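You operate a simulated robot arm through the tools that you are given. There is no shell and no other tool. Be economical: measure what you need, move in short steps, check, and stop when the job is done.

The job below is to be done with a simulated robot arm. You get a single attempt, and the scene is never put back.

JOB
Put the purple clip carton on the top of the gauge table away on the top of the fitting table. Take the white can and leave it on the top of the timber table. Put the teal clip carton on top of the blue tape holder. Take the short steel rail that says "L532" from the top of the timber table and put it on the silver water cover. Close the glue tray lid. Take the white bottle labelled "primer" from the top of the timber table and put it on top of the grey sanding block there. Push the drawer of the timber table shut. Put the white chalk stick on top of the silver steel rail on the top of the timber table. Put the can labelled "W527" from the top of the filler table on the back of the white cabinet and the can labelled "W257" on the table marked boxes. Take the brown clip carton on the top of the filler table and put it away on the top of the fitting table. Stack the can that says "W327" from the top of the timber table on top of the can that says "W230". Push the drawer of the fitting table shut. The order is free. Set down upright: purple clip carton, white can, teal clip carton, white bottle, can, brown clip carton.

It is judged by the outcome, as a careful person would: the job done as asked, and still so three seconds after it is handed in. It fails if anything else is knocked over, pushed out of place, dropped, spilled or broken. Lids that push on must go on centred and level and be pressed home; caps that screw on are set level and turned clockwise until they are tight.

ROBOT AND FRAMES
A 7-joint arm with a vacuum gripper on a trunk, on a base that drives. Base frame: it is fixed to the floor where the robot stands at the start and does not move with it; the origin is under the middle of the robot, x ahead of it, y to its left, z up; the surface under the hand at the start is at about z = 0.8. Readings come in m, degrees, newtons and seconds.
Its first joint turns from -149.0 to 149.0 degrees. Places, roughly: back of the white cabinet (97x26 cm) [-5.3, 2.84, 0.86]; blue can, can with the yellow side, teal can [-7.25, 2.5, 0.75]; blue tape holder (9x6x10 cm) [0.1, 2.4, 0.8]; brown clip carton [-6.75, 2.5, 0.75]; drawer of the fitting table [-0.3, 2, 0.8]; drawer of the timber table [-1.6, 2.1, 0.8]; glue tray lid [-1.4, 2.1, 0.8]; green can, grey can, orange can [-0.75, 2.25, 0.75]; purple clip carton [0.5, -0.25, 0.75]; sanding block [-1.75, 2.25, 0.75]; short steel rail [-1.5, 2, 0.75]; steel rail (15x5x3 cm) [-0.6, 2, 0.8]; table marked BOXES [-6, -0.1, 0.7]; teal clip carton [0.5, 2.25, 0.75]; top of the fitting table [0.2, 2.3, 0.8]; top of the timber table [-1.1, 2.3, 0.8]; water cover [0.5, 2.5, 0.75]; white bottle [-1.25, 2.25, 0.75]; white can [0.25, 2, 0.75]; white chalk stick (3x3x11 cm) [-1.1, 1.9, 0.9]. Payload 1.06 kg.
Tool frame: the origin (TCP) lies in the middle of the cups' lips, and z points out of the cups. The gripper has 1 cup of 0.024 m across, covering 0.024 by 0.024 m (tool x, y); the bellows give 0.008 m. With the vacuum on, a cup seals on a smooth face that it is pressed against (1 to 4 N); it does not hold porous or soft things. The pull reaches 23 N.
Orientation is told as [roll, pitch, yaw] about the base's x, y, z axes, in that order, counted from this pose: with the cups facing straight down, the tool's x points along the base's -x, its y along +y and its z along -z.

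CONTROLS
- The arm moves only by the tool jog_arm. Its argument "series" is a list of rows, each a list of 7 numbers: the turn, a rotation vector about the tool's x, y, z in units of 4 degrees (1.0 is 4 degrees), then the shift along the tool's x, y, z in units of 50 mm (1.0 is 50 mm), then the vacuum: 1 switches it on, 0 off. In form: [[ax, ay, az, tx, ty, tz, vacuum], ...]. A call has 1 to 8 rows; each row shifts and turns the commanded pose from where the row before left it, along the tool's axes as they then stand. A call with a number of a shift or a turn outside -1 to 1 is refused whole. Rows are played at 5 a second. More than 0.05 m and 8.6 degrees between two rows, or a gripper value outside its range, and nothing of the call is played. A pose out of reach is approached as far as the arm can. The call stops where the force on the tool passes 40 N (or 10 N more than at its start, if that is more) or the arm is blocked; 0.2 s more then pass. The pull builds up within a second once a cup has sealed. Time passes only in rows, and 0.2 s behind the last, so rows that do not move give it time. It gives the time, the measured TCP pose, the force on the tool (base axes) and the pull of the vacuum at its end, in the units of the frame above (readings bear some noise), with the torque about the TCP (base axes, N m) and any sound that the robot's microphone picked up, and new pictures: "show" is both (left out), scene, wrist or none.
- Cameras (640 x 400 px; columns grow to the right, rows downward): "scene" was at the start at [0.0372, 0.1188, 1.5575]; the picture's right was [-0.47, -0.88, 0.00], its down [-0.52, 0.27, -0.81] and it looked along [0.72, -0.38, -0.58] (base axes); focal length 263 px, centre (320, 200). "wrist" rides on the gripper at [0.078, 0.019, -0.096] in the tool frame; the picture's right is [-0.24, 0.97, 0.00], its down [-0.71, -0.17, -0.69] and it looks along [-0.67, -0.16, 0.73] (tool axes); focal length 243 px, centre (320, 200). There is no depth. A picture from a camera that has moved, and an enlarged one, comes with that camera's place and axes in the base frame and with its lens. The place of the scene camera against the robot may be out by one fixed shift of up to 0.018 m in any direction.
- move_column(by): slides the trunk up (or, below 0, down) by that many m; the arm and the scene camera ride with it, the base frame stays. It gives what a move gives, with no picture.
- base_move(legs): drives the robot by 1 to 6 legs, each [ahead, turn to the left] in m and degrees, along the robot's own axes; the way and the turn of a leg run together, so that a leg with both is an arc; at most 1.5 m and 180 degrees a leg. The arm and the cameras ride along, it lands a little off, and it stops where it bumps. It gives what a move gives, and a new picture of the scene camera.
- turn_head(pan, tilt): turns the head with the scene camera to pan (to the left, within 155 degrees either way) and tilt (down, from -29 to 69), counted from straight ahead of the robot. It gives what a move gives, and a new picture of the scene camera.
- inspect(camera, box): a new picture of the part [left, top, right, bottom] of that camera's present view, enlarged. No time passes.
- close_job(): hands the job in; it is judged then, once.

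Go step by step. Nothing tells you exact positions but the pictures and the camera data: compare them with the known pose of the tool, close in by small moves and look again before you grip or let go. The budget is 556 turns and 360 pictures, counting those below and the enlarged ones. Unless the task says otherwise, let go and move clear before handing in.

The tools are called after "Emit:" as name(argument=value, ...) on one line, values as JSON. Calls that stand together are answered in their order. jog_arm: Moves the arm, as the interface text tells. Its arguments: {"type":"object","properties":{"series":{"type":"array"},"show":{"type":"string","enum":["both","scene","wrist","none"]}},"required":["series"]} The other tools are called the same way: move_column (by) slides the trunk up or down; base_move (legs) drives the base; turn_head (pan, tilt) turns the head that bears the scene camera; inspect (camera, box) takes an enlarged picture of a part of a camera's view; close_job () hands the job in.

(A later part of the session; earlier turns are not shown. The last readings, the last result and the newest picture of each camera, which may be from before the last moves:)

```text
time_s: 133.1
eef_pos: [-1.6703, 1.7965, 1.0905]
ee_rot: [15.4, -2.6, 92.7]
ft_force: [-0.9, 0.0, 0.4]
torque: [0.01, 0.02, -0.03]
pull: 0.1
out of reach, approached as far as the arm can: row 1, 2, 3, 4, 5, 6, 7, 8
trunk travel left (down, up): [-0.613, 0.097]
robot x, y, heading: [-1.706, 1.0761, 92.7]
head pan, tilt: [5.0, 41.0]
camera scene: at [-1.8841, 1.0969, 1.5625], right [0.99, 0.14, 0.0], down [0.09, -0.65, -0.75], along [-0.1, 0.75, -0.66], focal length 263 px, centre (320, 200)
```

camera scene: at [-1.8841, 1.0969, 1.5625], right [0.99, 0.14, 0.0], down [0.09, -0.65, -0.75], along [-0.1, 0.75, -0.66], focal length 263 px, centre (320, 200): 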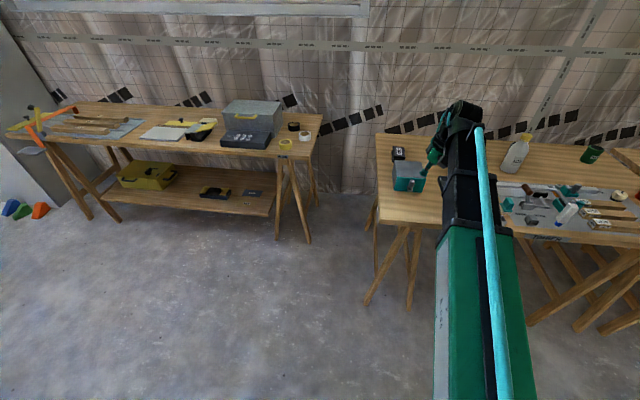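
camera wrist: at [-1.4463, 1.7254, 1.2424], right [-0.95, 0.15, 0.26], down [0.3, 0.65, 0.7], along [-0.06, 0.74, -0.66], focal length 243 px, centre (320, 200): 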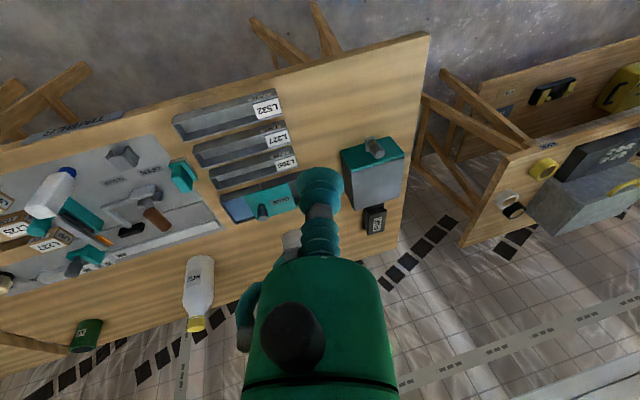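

The wrist seems flipped onto its other branch. I'll back off for space and unwind it: pitch the tool forward and up, then swing it round the forearm.

Emit:
base_move(legs=[[-0.5, 0]])

Emit:
jog_arm(series=[[0, -1, 0, 0, 0, 0, 0], [0, -1, 0, 0, 0, 0, 0], [0, -1, 0, 0, 0, 0, 0], [0, -1, 0, 0, 0, 0, 0], [0, -1, 0, 0, 0, 0, 0], [0, -1, 0, 0, 0, 0, 0], [0, -1, 0, 0, 0, 0, 0], [0, -1, 0, 0, 0, 0, 0]], show="none")

Emit:
jog_arm(series=[[0, -1, 0, 0, 0, 0, 0], [0, -1, 0, 0, 0, 0, 0], [0, -1, 0, 0, 0, 0, 0], [0, -1, 0, 0, 0, 0, 0], [0, -1, 0, 0, 0, 0, 0], [0, -1, 0, 0, 0, 0, 0], [0, -1, 0, 0, 0, 0, 0], [0, -1, 0, 0, 0, 0, 0]], show="scene")

```text
time_s: 136.0
eef_pos: [-1.6439, 1.2971, 1.0926]
ee_rot: [15.5, -2.6, 92.7]
ft_force: [0.5, -0.8, 0.6]
torque: [0.02, 0.0, 0.0]
pull: 0.0
trunk travel left (down, up): [-0.613, 0.097]
robot x, y, heading: [-1.6871, 0.5775, 92.9]
head pan, tilt: [5.0, 41.0]
camera scene: at [-1.8598, 0.6, 1.5625], right [0.99, 0.14, 0.0], down [0.09, -0.65, -0.75], along [-0.1, 0.75, -0.66], focal length 263 px, centre (320, 200)
```

scene: 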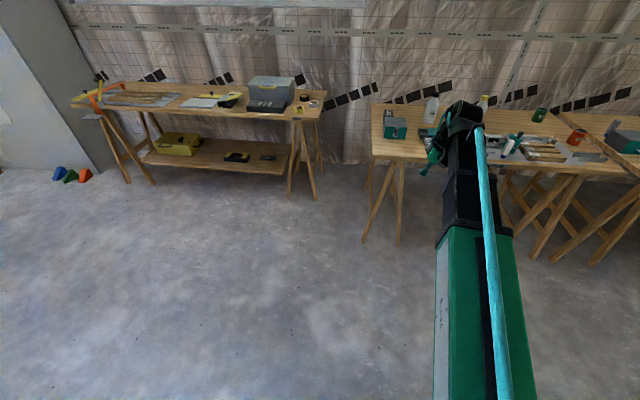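

```text
time_s: 137.8
eef_pos: [-1.6442, 1.2995, 1.092]
ee_rot: [18.5, -33.3, 83.0]
ft_force: [0.0, 0.4, 0.0]
torque: [-0.02, 0.0, -0.02]
pull: 0.1
trunk travel left (down, up): [-0.613, 0.097]
robot x, y, heading: [-1.6844, 0.5792, 92.9]
head pan, tilt: [5.0, 41.0]
```

```text
time_s: 139.6
eef_pos: [-1.6441, 1.2971, 1.0917]
ee_rot: [35.0, -62.4, 61.7]
ft_force: [0.4, 0.1, 0.9]
torque: [0.02, 0.0, 0.01]
pull: 0.1
trunk travel left (down, up): [-0.613, 0.097]
robot x, y, heading: [-1.6849, 0.5825, 92.8]
head pan, tilt: [5.0, 41.0]
camera scene: at [-1.8598, 0.6004, 1.5625], right [0.99, 0.14, 0.0], down [0.09, -0.65, -0.75], along [-0.1, 0.75, -0.66], focal length 263 px, centre (320, 200)
```

scene: 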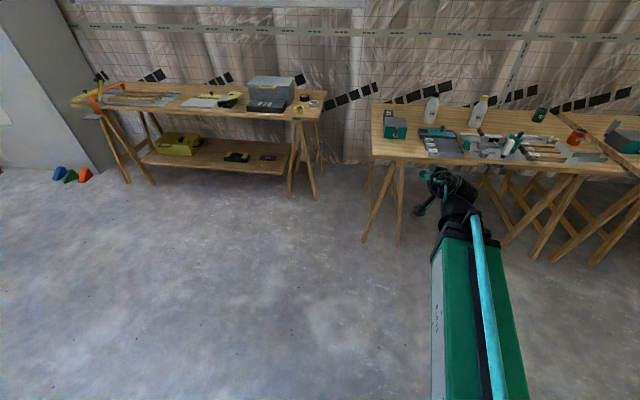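

Continuing the pitch-up.

Emit:
jog_arm(series=[[0, -1, 0, 0, 0, 0, 0], [0, -1, 0, 0, 0, 0, 0], [0, -1, 0, 0, 0, 0, 0], [0, -1, 0, 0, 0, 0, 0], [0, -1, 0, 0, 0, 0, 0], [0, -1, 0, 0, 0, 0, 0], [0, -1, 0, 0, 0, 0, 0], [0, -1, 0, 0, 0, 0, 0]], show="none")

Emit:
jog_arm(series=[[0, -1, 0, 0, 0, 0, 0], [0, -1, 0, 0, 0, 0, 0], [0, -1, 0, 0, 0, 0, 0], [0, -1, 0, 0, 0, 0, 0], [0, 0, 0, 0, 0, 0, 0]], show="both")

```text
time_s: 141.4
eef_pos: [-1.6472, 1.3059, 1.0918]
ee_rot: [98.6, -74.3, -3.7]
ft_force: [0.2, -0.4, -0.3]
torque: [0.0, 0.0, -0.02]
pull: 0.2
out of reach, approached as far as the arm can: row 3, 4, 6, 8
trunk travel left (down, up): [-0.613, 0.097]
robot x, y, heading: [-1.6842, 0.582, 92.8]
head pan, tilt: [5.0, 41.0]
```

```text
time_s: 142.6
eef_pos: [-1.6465, 1.3056, 1.0922]
ee_rot: [138.7, -66.0, -46.2]
ft_force: [-0.8, -0.3, 0.4]
torque: [0.03, -0.03, -0.01]
pull: 0.0
trunk travel left (down, up): [-0.613, 0.097]
robot x, y, heading: [-1.6835, 0.584, 92.8]
head pan, tilt: [5.0, 41.0]
camera scene: at [-1.8598, 0.6004, 1.5625], right [0.99, 0.14, 0.0], down [0.09, -0.65, -0.75], along [-0.1, 0.75, -0.66], focal length 263 px, centre (320, 200)
camera wrist: at [-1.6861, 1.2376, 0.996], right [-0.87, -0.15, 0.47], down [0.36, -0.84, 0.39], along [0.34, 0.51, 0.79], focal length 243 px, centre (320, 200)
```

scene: 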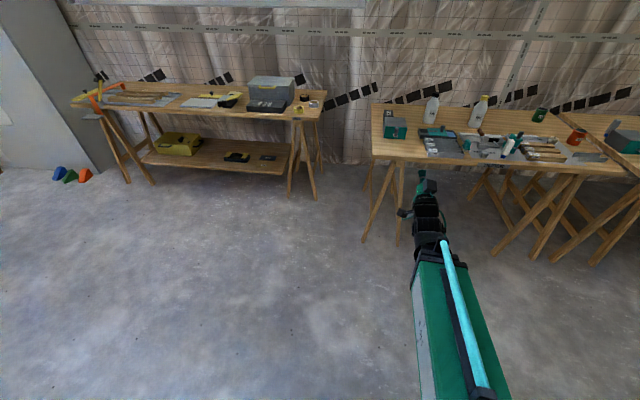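
wrist: 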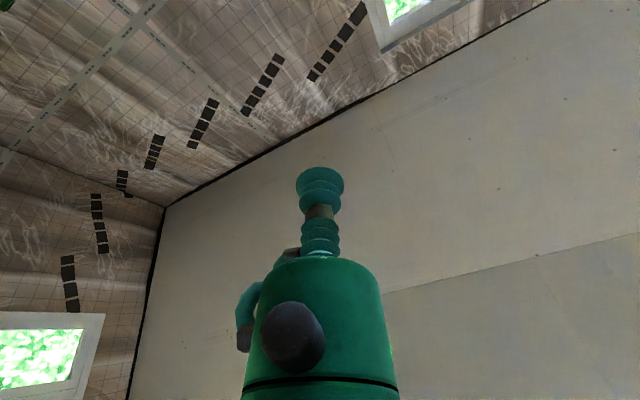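

Emit:
jog_arm(series=[[0, 0, -1, 0, 0, 0, 0], [0, 0, -1, 0, 0, 0, 0], [0, 0, -1, 0, 0, 0, 0], [0, 0, -1, 0, 0, 0, 0], [0, 1, 0, 0, 0, 0, 0], [0, 1, 0, 0, 0, 0, 0], [0, 1, 0, 0, 0, 0, 0], [0, 1, 0, 0, 0, 0, 0]], show="none")

Emit:
jog_arm(series=[[0, 1, 0, 0, 0, 0, 0], [0, 1, 0, 0, 0, 0, 0], [0, 1, 0, 0, 0, 0, 0], [0, 1, 0, 0, 0, 0, 0], [0, 1, 0, 0, 0, 0, 0], [0, 1, 0, 0, 0, 0, 0], [0, 1, 0, 0, 0, 0, 0], [0, 1, 0, 0, 0, 0, 0]], show="scene")

```text
time_s: 144.4
eef_pos: [-1.6468, 1.3087, 1.0919]
ee_rot: [174.0, -87.6, -83.5]
ft_force: [0.5, 0.0, 0.5]
torque: [-0.01, -0.02, 0.02]
pull: 0.0
trunk travel left (down, up): [-0.613, 0.097]
robot x, y, heading: [-1.6851, 0.579, 92.9]
head pan, tilt: [5.0, 41.0]
```

```text
time_s: 146.2
eef_pos: [-1.6595, 1.3096, 1.093]
ee_rot: [1.2, -73.6, 92.6]
ft_force: [0.1, 0.8, -0.1]
torque: [0.01, -0.02, -0.03]
pull: 0.0
out of reach, approached as far as the arm can: row 1, 3, 5
trunk travel left (down, up): [-0.613, 0.097]
robot x, y, heading: [-1.6863, 0.5827, 92.7]
head pan, tilt: [5.0, 41.0]
camera scene: at [-1.8598, 0.6004, 1.5625], right [0.99, 0.14, 0.0], down [0.09, -0.65, -0.75], along [-0.1, 0.75, -0.66], focal length 263 px, centre (320, 200)
```

scene: 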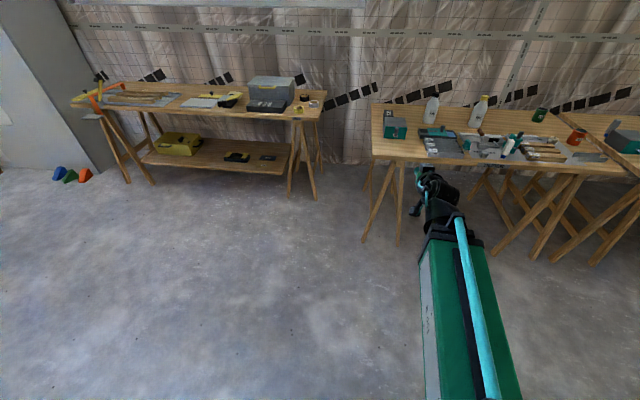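

Emit:
jog_arm(series=[[0, 1, 0, 0, 0, 0, 0], [0, 1, 0, 0, 0, 0, 0], [0, 1, 0, 0, 0, 0, 0], [0, 1, 0, 0, 0, 0, 0], [0, 1, 0, 0, 0, 0, 0], [0, 1, 0, 0, 0, 0, 0], [0, 1, 0, 0, 0, 0, 0], [0, 1, 0, 0, 0, 0, 0]], show="none")

Emit:
jog_arm(series=[[0, 1, 0, 0, 0, 0, 0], [0, 1, 0, 0, 0, 0, 0], [0, 1, 0, 0, 0, 0, 0], [0, 1, 0, 0, 0, 0, 0], [0, 1, 0, 0, 0, 0, 0], [0, 1, 0, 0, 0, 0, 0], [0, 1, 0, 0, 0, 0, 0], [0, 1, 0, 0, 0, 0, 0]], show="scene")

```text
time_s: 148.0
eef_pos: [-1.5711, 1.2969, 1.0723]
ee_rot: [2.4, -42.4, 93.4]
ft_force: [-0.2, 0.3, -0.5]
torque: [0.01, 0.01, -0.01]
pull: 0.1
out of reach, approached as far as the arm can: row 3, 4, 5, 6, 7, 8
trunk travel left (down, up): [-0.613, 0.097]
robot x, y, heading: [-1.684, 0.5803, 92.8]
head pan, tilt: [5.0, 41.0]
```

```text
time_s: 149.8
eef_pos: [-1.4988, 1.277, 1.06]
ee_rot: [9.3, -17.9, 95.2]
ft_force: [0.3, 0.2, 0.2]
torque: [-0.03, -0.04, 0.02]
pull: 0.0
out of reach, approached as far as the arm can: row 1, 2, 3, 4, 5, 6, 7, 8
trunk travel left (down, up): [-0.613, 0.097]
robot x, y, heading: [-1.6838, 0.5818, 92.7]
head pan, tilt: [5.0, 41.0]
camera scene: at [-1.8596, 0.6005, 1.5625], right [0.99, 0.14, 0.0], down [0.09, -0.65, -0.75], along [-0.1, 0.75, -0.66], focal length 263 px, centre (320, 200)
```

scene: 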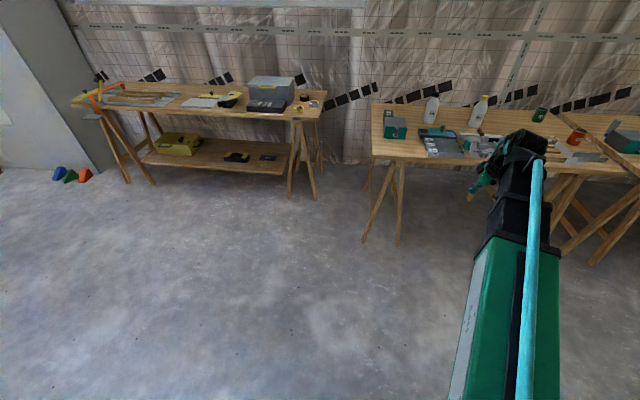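

Still on the flipped branch. I'll unwind properly: swing the tool left, sweep it across forward to the right, then down.

Emit:
jog_arm(series=[[-1, 0, 0, 0, 0, 0, 0], [-1, 0, 0, 0, 0, 0, 0], [-1, 0, 0, 0, 0, 0, 0], [-1, 0, 0, 0, 0, 0, 0], [-1, 0, 0, 0, 0, 0, 0], [-1, 0, 0, 0, 0, 0, 0], [-1, 0, 0, 0, 0, 0, 0], [-1, 0, 0, 0, 0, 0, 0]], show="none")

Emit:
jog_arm(series=[[-1, 0, 0, 0, 0, 0, 0], [-1, 0, 0, 0, 0, 0, 0], [-1, 0, 0, 0, 0, 0, 0], [-1, 0, 0, 0, 0, 0, 0], [-1, 0, 0, 0, 0, 0, 0], [-1, 0, 0, 0, 0, 0, 0], [-1, 0, 0, 0, 0, 0, 0], [-1, 0, 0, 0, 0, 0, 0]], show="both")

```text
time_s: 151.6
eef_pos: [-1.4987, 1.2766, 1.0609]
ee_rot: [39.8, -17.3, 95.3]
ft_force: [-0.8, -0.3, 0.7]
torque: [-0.02, 0.01, 0.0]
pull: 0.0
trunk travel left (down, up): [-0.613, 0.097]
robot x, y, heading: [-1.6867, 0.5804, 92.9]
head pan, tilt: [5.0, 41.0]
```

```text
time_s: 152.9
eef_pos: [-1.4979, 1.2777, 1.0593]
ee_rot: [59.9, -18.1, 95.3]
ft_force: [1.2, 1.4, -13.8]
torque: [1.26, 1.54, 0.33]
pull: 0.1
trunk travel left (down, up): [-0.613, 0.097]
robot x, y, heading: [-1.6887, 0.5811, 93.1]
head pan, tilt: [5.0, 41.0]
stopped in row 6: the force on the tool passed its limit at 59 N (the readings are from after the stop); the commanded pose is now the measured one
camera scene: at [-1.8598, 0.6004, 1.5625], right [0.99, 0.14, 0.0], down [0.09, -0.65, -0.75], along [-0.1, 0.75, -0.66], focal length 263 px, centre (320, 200)
camera wrist: at [-1.4163, 1.1923, 1.0962], right [-0.48, -0.08, 0.87], down [0.62, 0.67, 0.41], along [-0.62, 0.74, -0.27], focal length 243 px, centre (320, 200)
```

scene: 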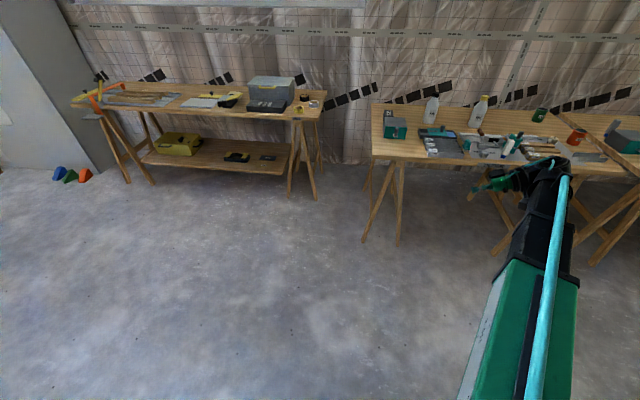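
wrist: 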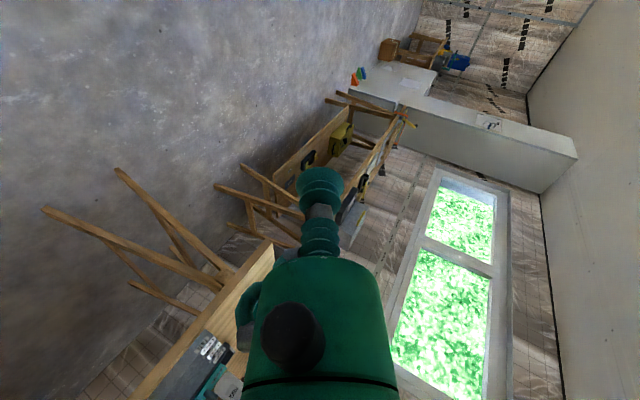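

The camera arm brushed the forearm; unfolding by sweeping the tool toward forward now.

Emit:
jog_arm(series=[[0.39, -1, 0.587, 0, 0, 0, 0], [0.39, -1, 0.587, 0, 0, 0, 0], [0.39, -1, 0.587, 0, 0, 0, 0], [0.39, -1, 0.587, 0, 0, 0, 0], [0.39, -1, 0.587, 0, 0, 0, 0], [0.39, -1, 0.587, 0, 0, 0, 0], [0.39, -1, 0.587, 0, 0, 0, 0], [0.39, -1, 0.587, 0, 0, 0, 0]], show="none")

Emit:
jog_arm(series=[[0.39, -1, 0.587, 0, 0, 0, 0], [0.39, -1, 0.587, 0, 0, 0, 0], [0.39, -1, 0.587, 0, 0, 0, 0], [0.39, -1, 0.587, 0, 0, 0, 0], [0.39, -1, 0.587, 0, 0, 0, 0], [0.39, -1, 0.587, 0, 0, 0, 0], [0.39, -1, 0.587, 0, 0, 0, 0], [0.39, -1, 0.587, 0, 0, 0, 0]], show="both")

```text
time_s: 154.7
eef_pos: [-1.4986, 1.2774, 1.0604]
ee_rot: [59.4, -18.0, 56.0]
ft_force: [-0.2, -0.1, 0.9]
torque: [-0.02, 0.0, 0.0]
pull: 0.2
trunk travel left (down, up): [-0.613, 0.097]
robot x, y, heading: [-1.6867, 0.5803, 93.0]
head pan, tilt: [5.0, 41.0]
```

```text
time_s: 156.5
eef_pos: [-1.4324, 1.2227, 0.913]
ee_rot: [60.2, -18.9, 17.3]
ft_force: [-0.1, 0.4, -1.3]
torque: [0.03, 0.0, -0.02]
pull: 0.1
out of reach, approached as far as the arm can: row 2, 3, 4, 5, 6, 7, 8
trunk travel left (down, up): [-0.613, 0.097]
robot x, y, heading: [-1.6827, 0.5826, 93.2]
head pan, tilt: [5.0, 41.0]
camera scene: at [-1.8599, 0.6004, 1.5625], right [0.99, 0.14, 0.0], down [0.09, -0.65, -0.75], along [-0.1, 0.75, -0.66], focal length 263 px, centre (320, 200)
camera wrist: at [-1.4998, 1.1248, 0.9469], right [-0.19, 0.45, 0.87], down [0.78, -0.47, 0.41], along [0.59, 0.76, -0.26], focal length 243 px, centre (320, 200)
```

scene: 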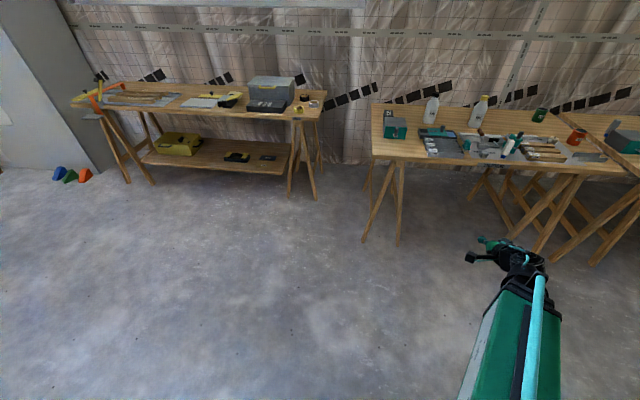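
wrist: 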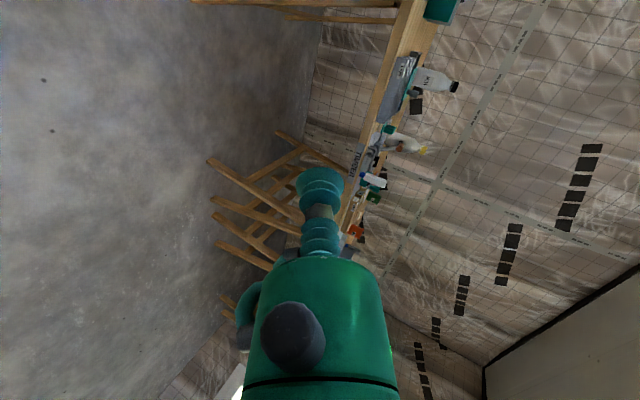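

Emit:
jog_arm(series=[[0, 0, 0, 0.88, 0.4, 0.1, 0], [0, 0, 0, 0.88, 0.4, 0.1, 0], [0, 0, 0, 0.88, 0.4, 0.1, 0], [0, 0, 0, 0.88, 0.4, 0.1, 0], [0, 0, 0, 0.88, 0.4, 0.1, 0], [0, 0, 0, 0.88, 0.4, 0.1, 0], [0, 0, 0, 0.88, 0.4, 0.1, 0], [0, 0, 0, 0.88, 0.4, 0.1, 0]], show="scene")

```text
time_s: 158.3
eef_pos: [-1.7616, 1.2287, 0.7942]
ee_rot: [60.0, -18.3, 16.8]
ft_force: [0.1, 0.6, 0.1]
torque: [0.0, -0.01, 0.01]
pull: 0.0
out of reach, approached as far as the arm can: row 1, 2, 3, 4, 5, 6, 7, 8
trunk travel left (down, up): [-0.613, 0.097]
robot x, y, heading: [-1.6833, 0.5812, 92.8]
head pan, tilt: [5.0, 41.0]
camera scene: at [-1.8596, 0.6005, 1.5625], right [0.99, 0.14, 0.0], down [0.09, -0.65, -0.75], along [-0.1, 0.75, -0.66], focal length 263 px, centre (320, 200)
```

scene: 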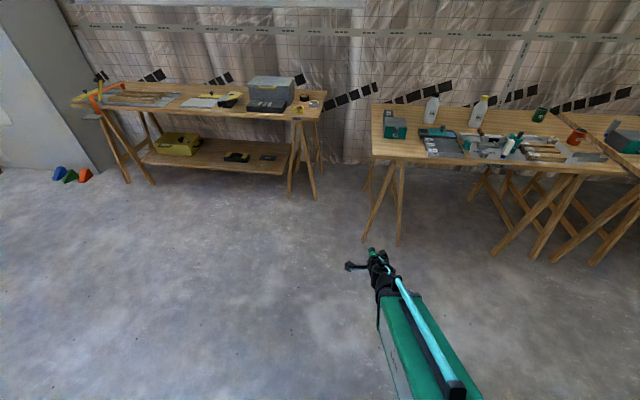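

Emit:
jog_arm(series=[[0, 0, 0, 0.88, 0.4, 0.1, 0], [0, 0, 0, 0.88, 0.4, 0.1, 0], [0, 0, 0, 0.88, 0.4, 0.1, 0], [0, 0, 0, 0.88, 0.4, 0.1, 0], [0, 0, 0, -0.32, 0.8, -0.46, 0], [0, 0, 0, -0.32, 0.8, -0.46, 0], [0, 0, 0, -0.32, 0.8, -0.46, 0], [0, 0, 0, -0.32, 0.8, -0.46, 0]], show="scene")

```text
time_s: 160.1
eef_pos: [-1.9518, 1.2357, 0.9929]
ee_rot: [58.9, -18.1, 17.3]
ft_force: [0.2, -0.6, 0.1]
torque: [-0.02, 0.03, 0.0]
pull: 0.1
trunk travel left (down, up): [-0.613, 0.097]
robot x, y, heading: [-1.6833, 0.5825, 92.8]
head pan, tilt: [5.0, 41.0]
camera scene: at [-1.8597, 0.6003, 1.5625], right [0.99, 0.14, 0.0], down [0.09, -0.65, -0.75], along [-0.1, 0.75, -0.66], focal length 263 px, centre (320, 200)
```

scene: 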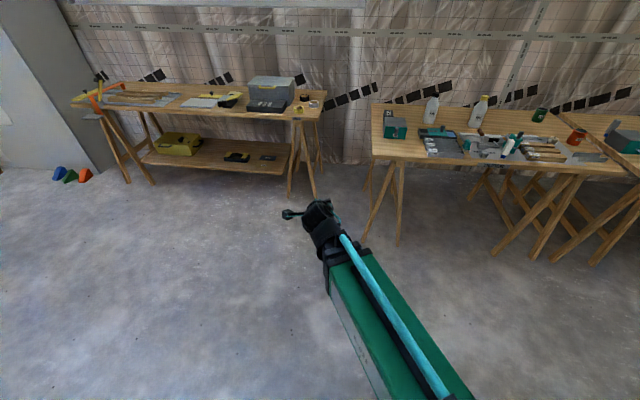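

The wrist has flipped back to the normal branch. Now pitching the tool down.

Emit:
jog_arm(series=[[1, 0.387, 0, 0, 0, 0, 0], [1, 0.387, 0, 0, 0, 0, 0], [1, 0.387, 0, 0, 0, 0, 0], [1, 0.387, 0, 0, 0, 0, 0], [1, 0.387, 0, 0, 0, 0, 0], [1, 0.387, 0, 0, 0, 0, 0], [1, 0.387, 0, 0, 0, 0, 0], [1, 0.387, 0, 0, 0, 0, 0]], show="none")

Emit:
jog_arm(series=[[1, 0.387, 0, 0, 0, 0, 0], [1, 0.387, 0, 0, 0, 0, 0], [1, 0.387, 0, 0, 0, 0, 0], [1, 0.387, 0, 0, 0, 0, 0], [1, 0.387, 0, 0, 0, 0, 0], [1, 0.387, 0, 0, 0, 0, 0], [0.4, 0.155, 0, 0, 0, 0, 0]], show="both")

```text
time_s: 161.9
eef_pos: [-1.9514, 1.2346, 0.9877]
ee_rot: [24.8, -9.0, 25.8]
ft_force: [0.4, -0.6, 0.3]
torque: [0.03, 0.01, 0.0]
pull: 0.0
trunk travel left (down, up): [-0.613, 0.097]
robot x, y, heading: [-1.6866, 0.5818, 92.8]
head pan, tilt: [5.0, 41.0]
```

```text
time_s: 163.5
eef_pos: [-1.9517, 1.235, 0.9883]
ee_rot: [-1.1, 0.6, 27.7]
ft_force: [-0.6, -0.4, -0.8]
torque: [0.02, -0.03, -0.02]
pull: 0.1
trunk travel left (down, up): [-0.613, 0.097]
robot x, y, heading: [-1.6847, 0.5803, 92.9]
head pan, tilt: [5.0, 41.0]
camera scene: at [-1.8599, 0.6005, 1.5625], right [0.99, 0.14, 0.0], down [0.09, -0.65, -0.75], along [-0.1, 0.75, -0.66], focal length 263 px, centre (320, 200)
camera wrist: at [-2.0291, 1.2182, 1.0842], right [-0.24, 0.97, -0.02], down [0.71, 0.19, 0.68], along [0.66, 0.15, -0.73], focal length 243 px, centre (320, 200)
```

scene: 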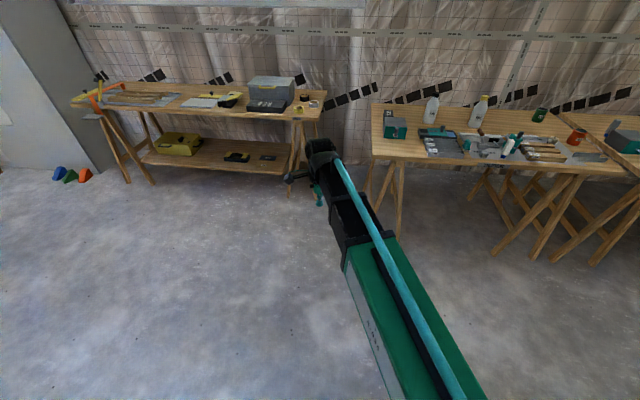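
wrist: 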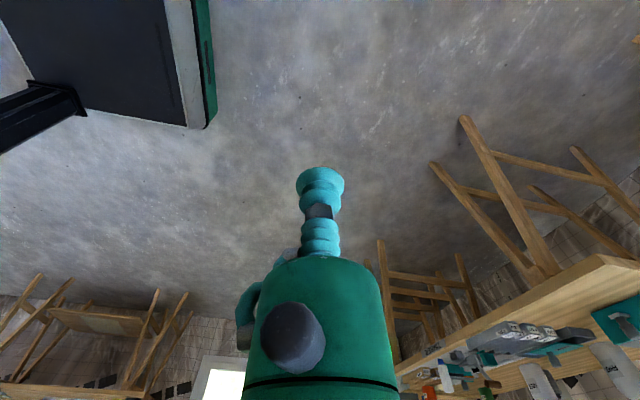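

Tool is vertical and healthy again. Centring the arm, raising, and driving to the timber table for the bottle.

Emit:
jog_arm(series=[[0, 0, 0, -0.98, -0.09, 0, 0], [0, 0, 0, -0.98, -0.09, 0, 0], [0, 0, 0, -0.98, -0.09, 0, 0], [0, 0, 0, -0.98, -0.09, 0, 0], [0, 0, 0, -0.98, -0.09, 0, 0]], show="none")

Emit:
move_column(by=0.095)

Emit:
base_move(legs=[[0, -20], [0.87, 19]])

```text
time_s: 164.7
eef_pos: [-1.7223, 1.3303, 0.9884]
ee_rot: [-1.1, 0.5, 27.7]
ft_force: [-0.1, -0.7, -0.2]
torque: [0.0, 0.05, -0.04]
pull: 0.1
trunk travel left (down, up): [-0.613, 0.097]
robot x, y, heading: [-1.6853, 0.5798, 92.9]
head pan, tilt: [5.0, 41.0]
```

```text
time_s: 166.0
eef_pos: [-1.7233, 1.3277, 1.0836]
ee_rot: [-1.1, 0.6, 27.7]
ft_force: [-0.1, -0.6, -0.1]
torque: [0.05, -0.01, -0.01]
pull: 0.1
trunk travel left (down, up): [-0.708, 0.002]
robot x, y, heading: [-1.6837, 0.5782, 92.9]
head pan, tilt: [5.0, 41.0]
```

```text
time_s: 171.6
eef_pos: [-1.6072, 2.1843, 1.0824]
ee_rot: [-1.0, 0.6, 27.2]
ft_force: [-0.3, 0.8, -0.2]
torque: [0.01, 0.0, 0.03]
pull: 0.1
trunk travel left (down, up): [-0.708, 0.002]
robot x, y, heading: [-1.5759, 1.4347, 92.5]
head pan, tilt: [5.0, 41.0]
camera scene: at [-1.7501, 1.4572, 1.6575], right [0.99, 0.13, 0.0], down [0.08, -0.65, -0.75], along [-0.1, 0.75, -0.66], focal length 263 px, centre (320, 200)
```

scene: 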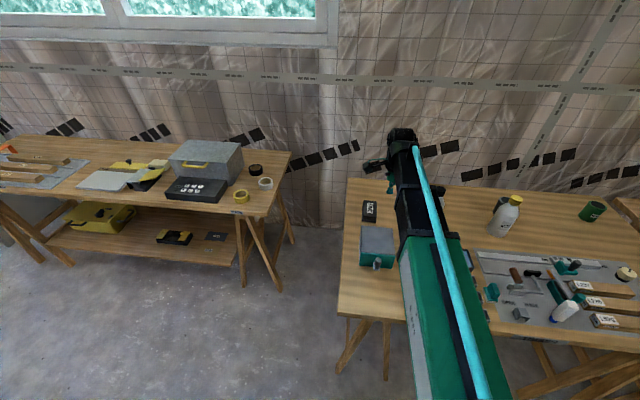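

Emit:
jog_arm(series=[[0, 0, 0, -0.88, 0.43, 0, 0], [0, 0, 0, -0.88, 0.43, 0, 0], [0, 0, 0, -0.88, 0.43, 0, 0], [0, 0, 0, 0, 0, 0, 0]], show="both")

```text
time_s: 172.6
eef_pos: [-1.5213, 2.303, 1.0812]
ee_rot: [-1.0, 0.8, 27.3]
ft_force: [0.6, 0.3, 0.2]
torque: [-0.02, -0.01, -0.01]
pull: 0.1
trunk travel left (down, up): [-0.708, 0.002]
robot x, y, heading: [-1.5776, 1.4373, 92.2]
head pan, tilt: [5.0, 41.0]
camera scene: at [-1.7502, 1.4564, 1.6575], right [0.99, 0.13, 0.0], down [0.08, -0.65, -0.75], along [-0.1, 0.75, -0.66], focal length 263 px, centre (320, 200)
camera wrist: at [-1.5991, 2.2867, 1.1763], right [-0.24, 0.97, -0.02], down [0.71, 0.19, 0.68], along [0.66, 0.15, -0.73], focal length 243 px, centre (320, 200)
```

scene: 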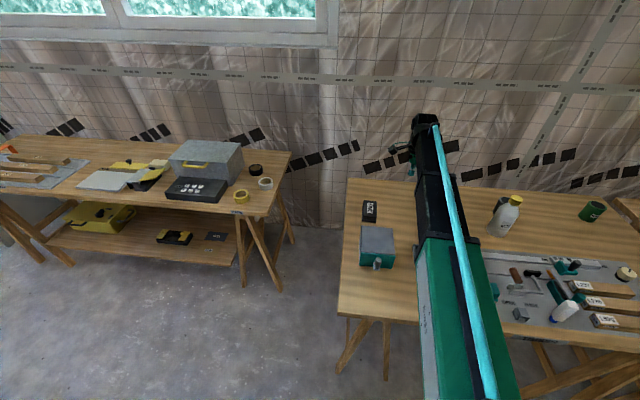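
wrist: 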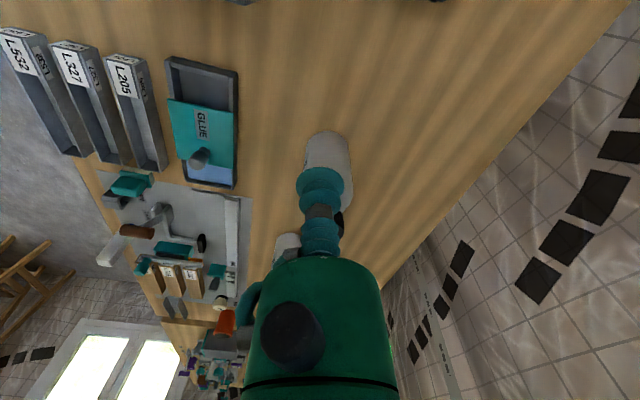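

Emit:
jog_arm(series=[[0, 0, 0, -0.68, -0.72, 0, 0], [0, 0, 0, -0.68, -0.72, 0, 0], [0, 0, 0, -0.68, -0.72, 0, 0], [0, 0, 0, 0, 0, 0, 0]], show="wrist")

```text
time_s: 173.6
eef_pos: [-1.3805, 2.2534, 1.0823]
ee_rot: [-1.0, 0.6, 27.3]
ft_force: [-0.3, -0.7, 0.3]
torque: [-0.01, 0.0, 0.01]
pull: 0.0
trunk travel left (down, up): [-0.708, 0.002]
robot x, y, heading: [-1.5763, 1.4344, 92.3]
head pan, tilt: [5.0, 41.0]
camera wrist: at [-1.4571, 2.2376, 1.1769], right [-0.24, 0.97, -0.02], down [0.71, 0.19, 0.68], along [0.66, 0.15, -0.73], focal length 243 px, centre (320, 200)
```

wrist: 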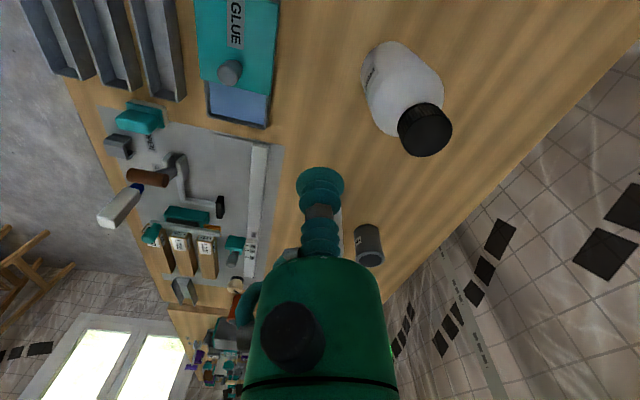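

Cap centre measures ≈ (-1.379, 2.352), top ≈ 0.98. Moving above it and descending.

Emit:
jog_arm(series=[[0, 0, 0, -0.46, 0.87, 0, 0], [0, 0, 0, -0.46, 0.87, 0, 0], [0, 0, 0, 0, 0, 0.7, 0], [0, 0, 0, 0, 0, 0.5, 0], [0, 0, 0, 0, 0, 0, 0]], show="both")

Emit:
inspect(camera="wrist", box=[240, 100, 440, 225])

```text
time_s: 174.8
eef_pos: [-1.3796, 2.3499, 1.0197]
ee_rot: [-0.9, 0.5, 27.2]
ft_force: [1.0, 0.3, 0.1]
torque: [0.01, -0.02, 0.0]
pull: 0.1
trunk travel left (down, up): [-0.708, 0.002]
robot x, y, heading: [-1.5738, 1.4342, 92.4]
head pan, tilt: [5.0, 41.0]
camera scene: at [-1.75, 1.4567, 1.6575], right [0.99, 0.13, 0.0], down [0.08, -0.65, -0.75], along [-0.1, 0.75, -0.66], focal length 263 px, centre (320, 200)
camera wrist: at [-1.4575, 2.3336, 1.1148], right [-0.24, 0.97, -0.02], down [0.71, 0.18, 0.68], along [0.66, 0.15, -0.73], focal length 243 px, centre (320, 200)
```

scene: 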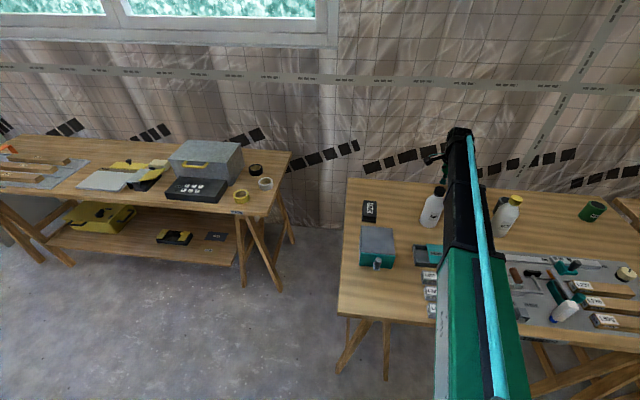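
wrist: 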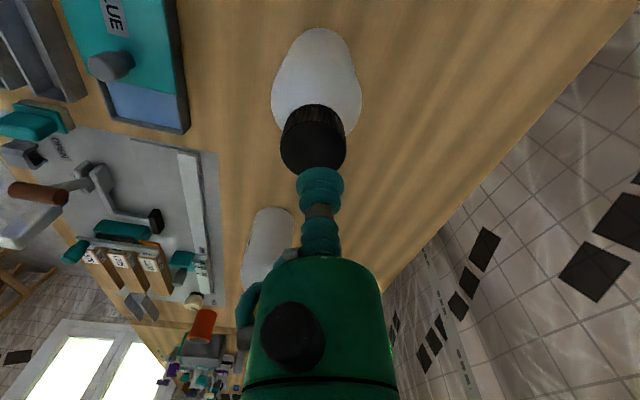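

```text
3.20 times, centred on (340, 162) of wrist
camera zoom: at [-1.4575, 2.3336, 1.1148], right [-0.24, 0.97, -0.02], down [0.71, 0.18, 0.68], along [0.66, 0.15, -0.73], focal length 776 px, centre (256, 320)
```

zoom: 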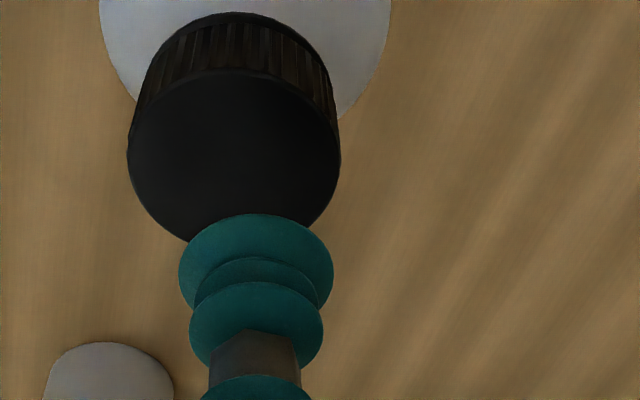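

Emit:
jog_arm(series=[[0, 0, 0, 0, -0.04, 0.5, 1], [0, 0, 0, 0, 0, 0.16, 1], [0, 0, 0, 0, 0, 0.06, 1], [0, 0, 0, 0, 0, 0.06, 1], [0, 0, 0, 0, 0, 0, 1]], show="wrist")

```text
time_s: 176.0
eef_pos: [-1.3792, 2.3456, 0.982]
ee_rot: [-0.9, 0.5, 27.2]
ft_force: [1.3, 4.1, 20.3]
torque: [0.16, -0.07, 0.02]
pull: 22.9
trunk travel left (down, up): [-0.708, 0.002]
robot x, y, heading: [-1.5748, 1.4336, 92.2]
head pan, tilt: [5.0, 41.0]
camera wrist: at [-1.4568, 2.3295, 1.0771], right [-0.24, 0.97, -0.02], down [0.71, 0.18, 0.68], along [0.66, 0.15, -0.73], focal length 243 px, centre (320, 200)
```

wrist: 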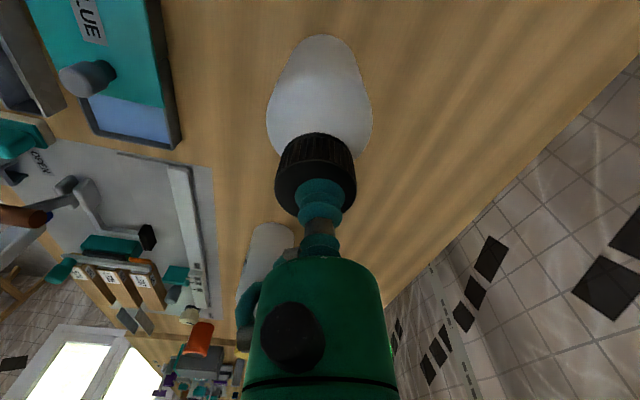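

Sealed on the cap. Lifting.

Emit:
jog_arm(series=[[0, 0, 0, 0, 0, -0.3, 1], [0, 0, 0, 0, 0, -0.5, 1], [0, 0, 0, 0, 0, -0.7, 1], [0, 0, 0, 0, 0, 0, 1]], show="wrist")

```text
time_s: 177.0
eef_pos: [-1.3781, 2.3481, 1.0542]
ee_rot: [-1.0, 0.7, 27.2]
ft_force: [-0.2, -0.6, -5.2]
torque: [0.12, -0.04, -0.01]
pull: 22.5
trunk travel left (down, up): [-0.708, 0.002]
robot x, y, heading: [-1.5797, 1.4332, 92.1]
head pan, tilt: [5.0, 41.0]
camera wrist: at [-1.4555, 2.3321, 1.1501], right [-0.24, 0.97, -0.02], down [0.71, 0.19, 0.68], along [0.66, 0.15, -0.73], focal length 243 px, centre (320, 200)
```

wrist: 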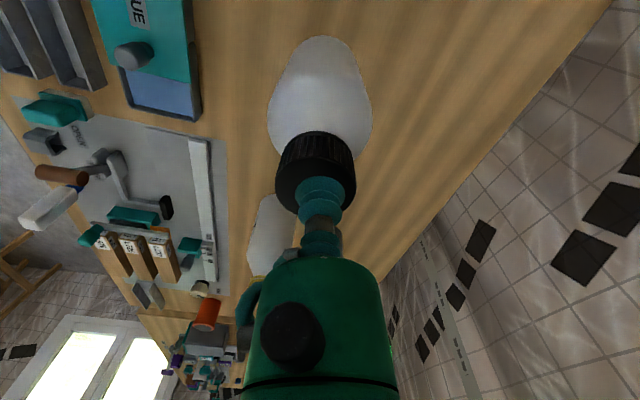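

Bottle (~0.5 kg) is held, bottom ≈7 cm above table. Measuring the sanding block.

Emit:
inspect(camera="scene", box=[340, 180, 420, 240])

```text
6.67 times, centred on (380, 210) of scene
camera zoom: at [-1.7498, 1.4576, 1.6575], right [0.99, 0.13, 0.0], down [0.08, -0.65, -0.75], along [-0.1, 0.75, -0.66], focal length 1754 px, centre (-80, 133)
```

zoom: 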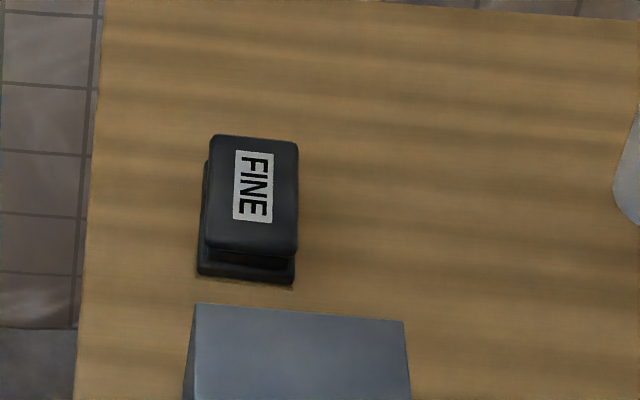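

Block centre ≈ (-1.641, 2.365), top ≈ 0.83. Carrying the bottle over it.

Emit:
jog_arm(series=[[0, 0, 0, 0.753, 0.45, 0, 1], [0, 0, 0, 0.753, 0.45, 0, 1], [0, 0, 0, 0.753, 0.45, 0, 1], [0, 0, 0, 0.753, 0.45, 0, 1], [0, 0, 0, 0.753, 0.45, 0, 1], [0, 0, 0, 0.753, 0.45, 0, 1], [0, 0, 0, 0, 0, 0, 1]], show="both")

Emit:
inspect(camera="scene", box=[340, 150, 440, 240])

```text
time_s: 178.6
eef_pos: [-1.641, 2.3644, 1.0548]
ee_rot: [-1.0, 0.6, 27.2]
ft_force: [0.5, -0.7, -4.5]
torque: [0.1, -0.04, 0.03]
pull: 23.4
trunk travel left (down, up): [-0.708, 0.002]
robot x, y, heading: [-1.5783, 1.436, 92.4]
head pan, tilt: [5.0, 41.0]
camera scene: at [-1.7498, 1.4573, 1.6575], right [0.99, 0.13, 0.0], down [0.08, -0.65, -0.75], along [-0.1, 0.75, -0.66], focal length 263 px, centre (320, 200)
camera wrist: at [-1.7181, 2.3494, 1.1499], right [-0.23, 0.97, -0.02], down [0.71, 0.18, 0.68], along [0.66, 0.15, -0.73], focal length 243 px, centre (320, 200)
```

scene: 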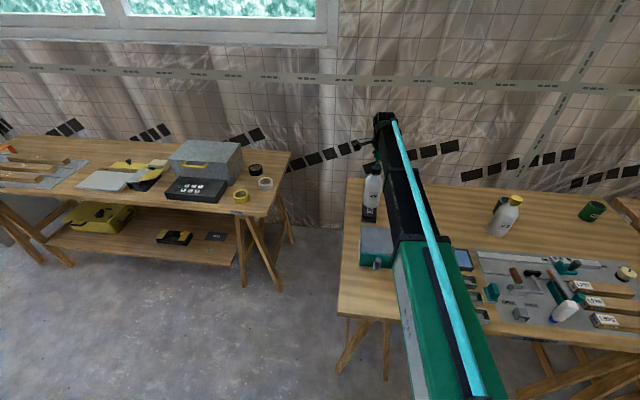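
wrist: 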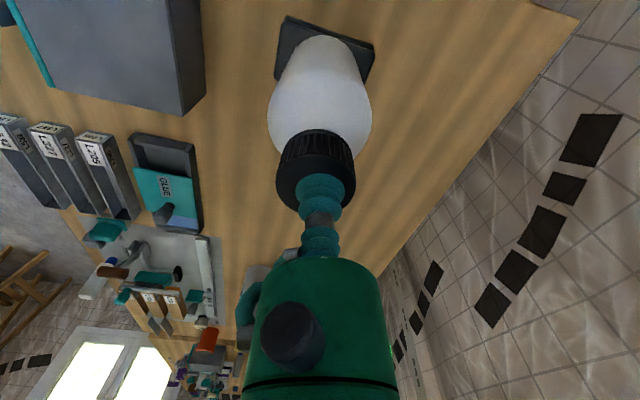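

```text
4.44 times, centred on (390, 195) of scene
camera zoom: at [-1.7498, 1.4573, 1.6575], right [0.99, 0.13, 0.0], down [0.08, -0.65, -0.75], along [-0.1, 0.75, -0.66], focal length 1170 px, centre (9, 222)
```

zoom: 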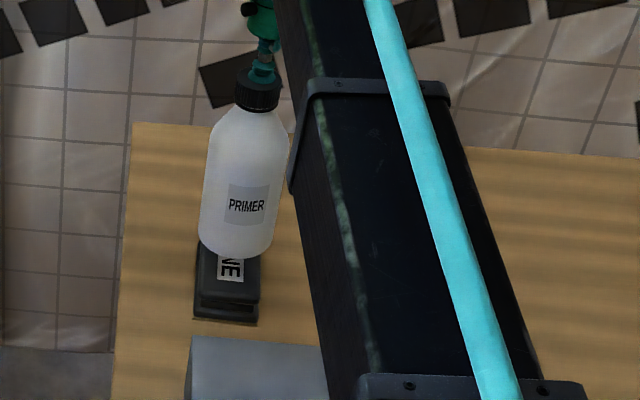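

Wrist view confirms the block centre at (-1.640, 2.368). Lowering the bottle onto it.

Emit:
jog_arm(series=[[0, 0, 0, -0.04, 0.07, 0.3, 1], [0, 0, 0, 0, 0, 0.3, 1], [0, 0, 0, 0, 0, 0.06, 1], [0, 0, 0, 0, 0, 0.06, 1], [0, 0, 0, 0, 0, 0, 1]], show="wrist")

```text
time_s: 179.8
eef_pos: [-1.6384, 2.3684, 1.0218]
ee_rot: [-0.9, 0.5, 27.2]
ft_force: [0.5, 5.6, 24.4]
torque: [0.14, -0.11, 0.0]
pull: 22.6
trunk travel left (down, up): [-0.708, 0.002]
robot x, y, heading: [-1.5789, 1.4355, 92.3]
head pan, tilt: [5.0, 41.0]
camera wrist: at [-1.7167, 2.3517, 1.117], right [-0.24, 0.97, -0.02], down [0.71, 0.18, 0.68], along [0.66, 0.15, -0.73], focal length 243 px, centre (320, 200)
```

wrist: 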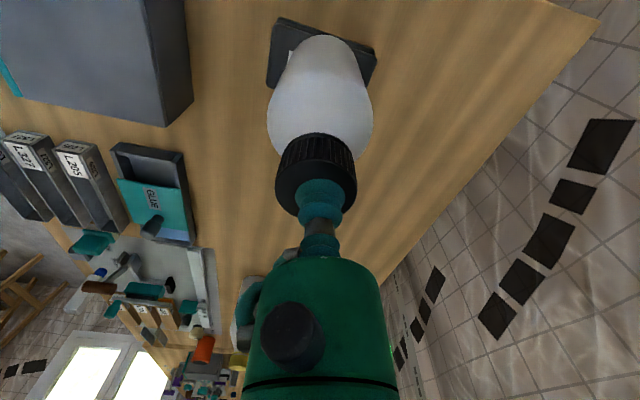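

On the block. Relieving pressure, releasing, and lifting clear.

Emit:
jog_arm(series=[[0, 0, 0, 0, 0, -0.07, 1], [0, 0, 0, 0, 0, 0, 0], [0, 0, 0, 0, 0, 0, 0], [0, 0, 0, 0, 0, 0, 0], [0, 0, 0, 0, 0, 0, 0], [0, 0, 0, 0, 0, -0.1, 0], [0, 0, 0, 0, 0, -0.5, 0], [0, 0, 0, 0, 0, -0.8, 0]], show="both")

Emit:
inspect(camera="scene", box=[340, 150, 440, 240])

```text
time_s: 181.6
eef_pos: [-1.6428, 2.3694, 1.0917]
ee_rot: [-1.0, 0.5, 27.2]
ft_force: [-0.1, -0.8, 0.4]
torque: [-0.01, 0.0, -0.01]
pull: 0.1
trunk travel left (down, up): [-0.708, 0.002]
robot x, y, heading: [-1.5775, 1.4346, 92.4]
head pan, tilt: [5.0, 41.0]
camera scene: at [-1.7501, 1.4564, 1.6574], right [0.99, 0.13, 0.0], down [0.08, -0.65, -0.75], along [-0.1, 0.75, -0.66], focal length 263 px, centre (320, 200)
camera wrist: at [-1.7191, 2.3543, 1.1879], right [-0.24, 0.97, -0.02], down [0.71, 0.19, 0.68], along [0.66, 0.15, -0.73], focal length 243 px, centre (320, 200)
```

scene: 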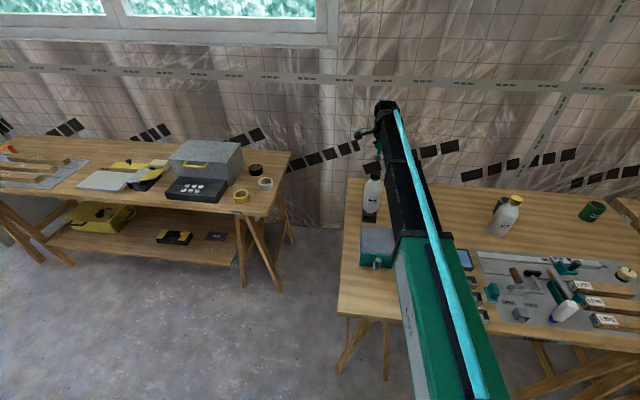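
wrist: 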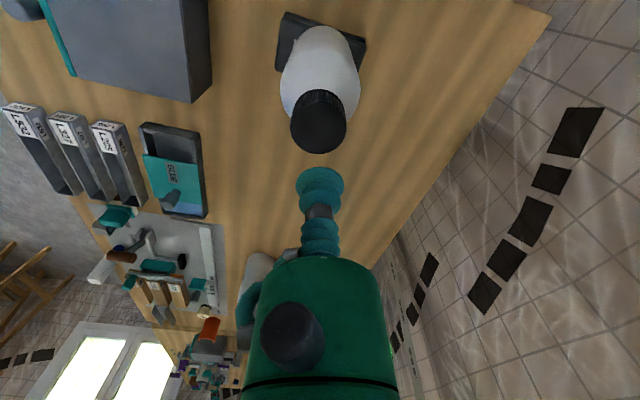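

```text
4.44 times, centred on (390, 195) of scene
camera zoom: at [-1.7501, 1.4564, 1.6574], right [0.99, 0.13, 0.0], down [0.08, -0.65, -0.75], along [-0.1, 0.75, -0.66], focal length 1170 px, centre (9, 222)
```

zoom: 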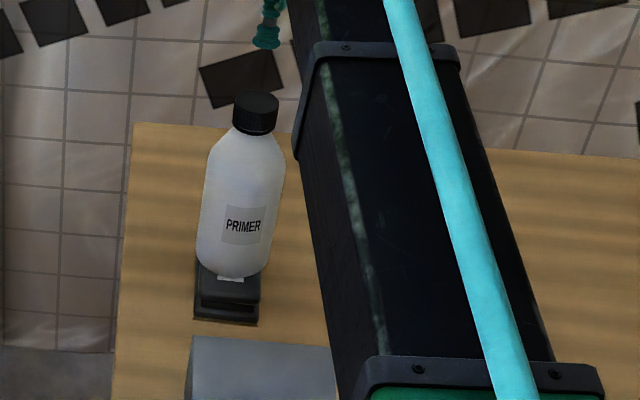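

Bottle stands on the block. Now the glue tray: moving the hand near for a close look.

Emit:
jog_arm(series=[[0, 0, 0, 0.085, -0.98, 0, 0], [0, 0, 0, 0.085, -0.98, 0, 0], [0, 0, 0, 0.085, -0.98, 0, 0], [0, 0, 0, 0.085, -0.98, 0, 0], [0, 0, 0, 0.085, -0.98, 0, 0], [0, 0, 0, 0.085, -0.98, 0, 0], [0, 0, 0, 0.085, -0.98, 0, 0]], show="wrist")

Emit:
inspect(camera="wrist", box=[260, 20, 480, 180])

```text
time_s: 183.2
eef_pos: [-1.5078, 2.0501, 1.1006]
ee_rot: [-1.0, 0.5, 27.1]
ft_force: [0.9, 0.7, -0.4]
torque: [0.02, -0.01, 0.01]
pull: 0.0
trunk travel left (down, up): [-0.708, 0.002]
robot x, y, heading: [-1.5753, 1.4386, 92.6]
head pan, tilt: [5.0, 41.0]
camera wrist: at [-1.5852, 2.0336, 1.1952], right [-0.24, 0.97, -0.02], down [0.71, 0.19, 0.68], along [0.66, 0.15, -0.73], focal length 243 px, centre (320, 200)
```

wrist: 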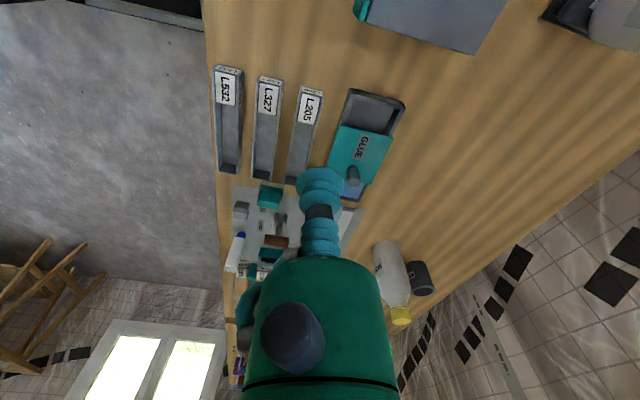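

```text
2.50 times, centred on (370, 100) of wrist
camera zoom: at [-1.5852, 2.0336, 1.1952], right [-0.24, 0.97, -0.02], down [0.71, 0.19, 0.68], along [0.66, 0.15, -0.73], focal length 606 px, centre (195, 450)
```

zoom: 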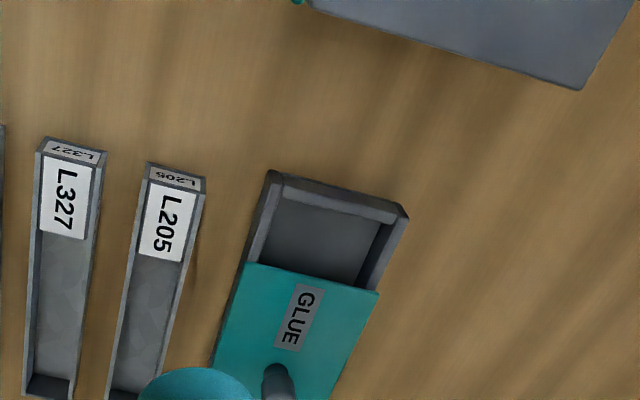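

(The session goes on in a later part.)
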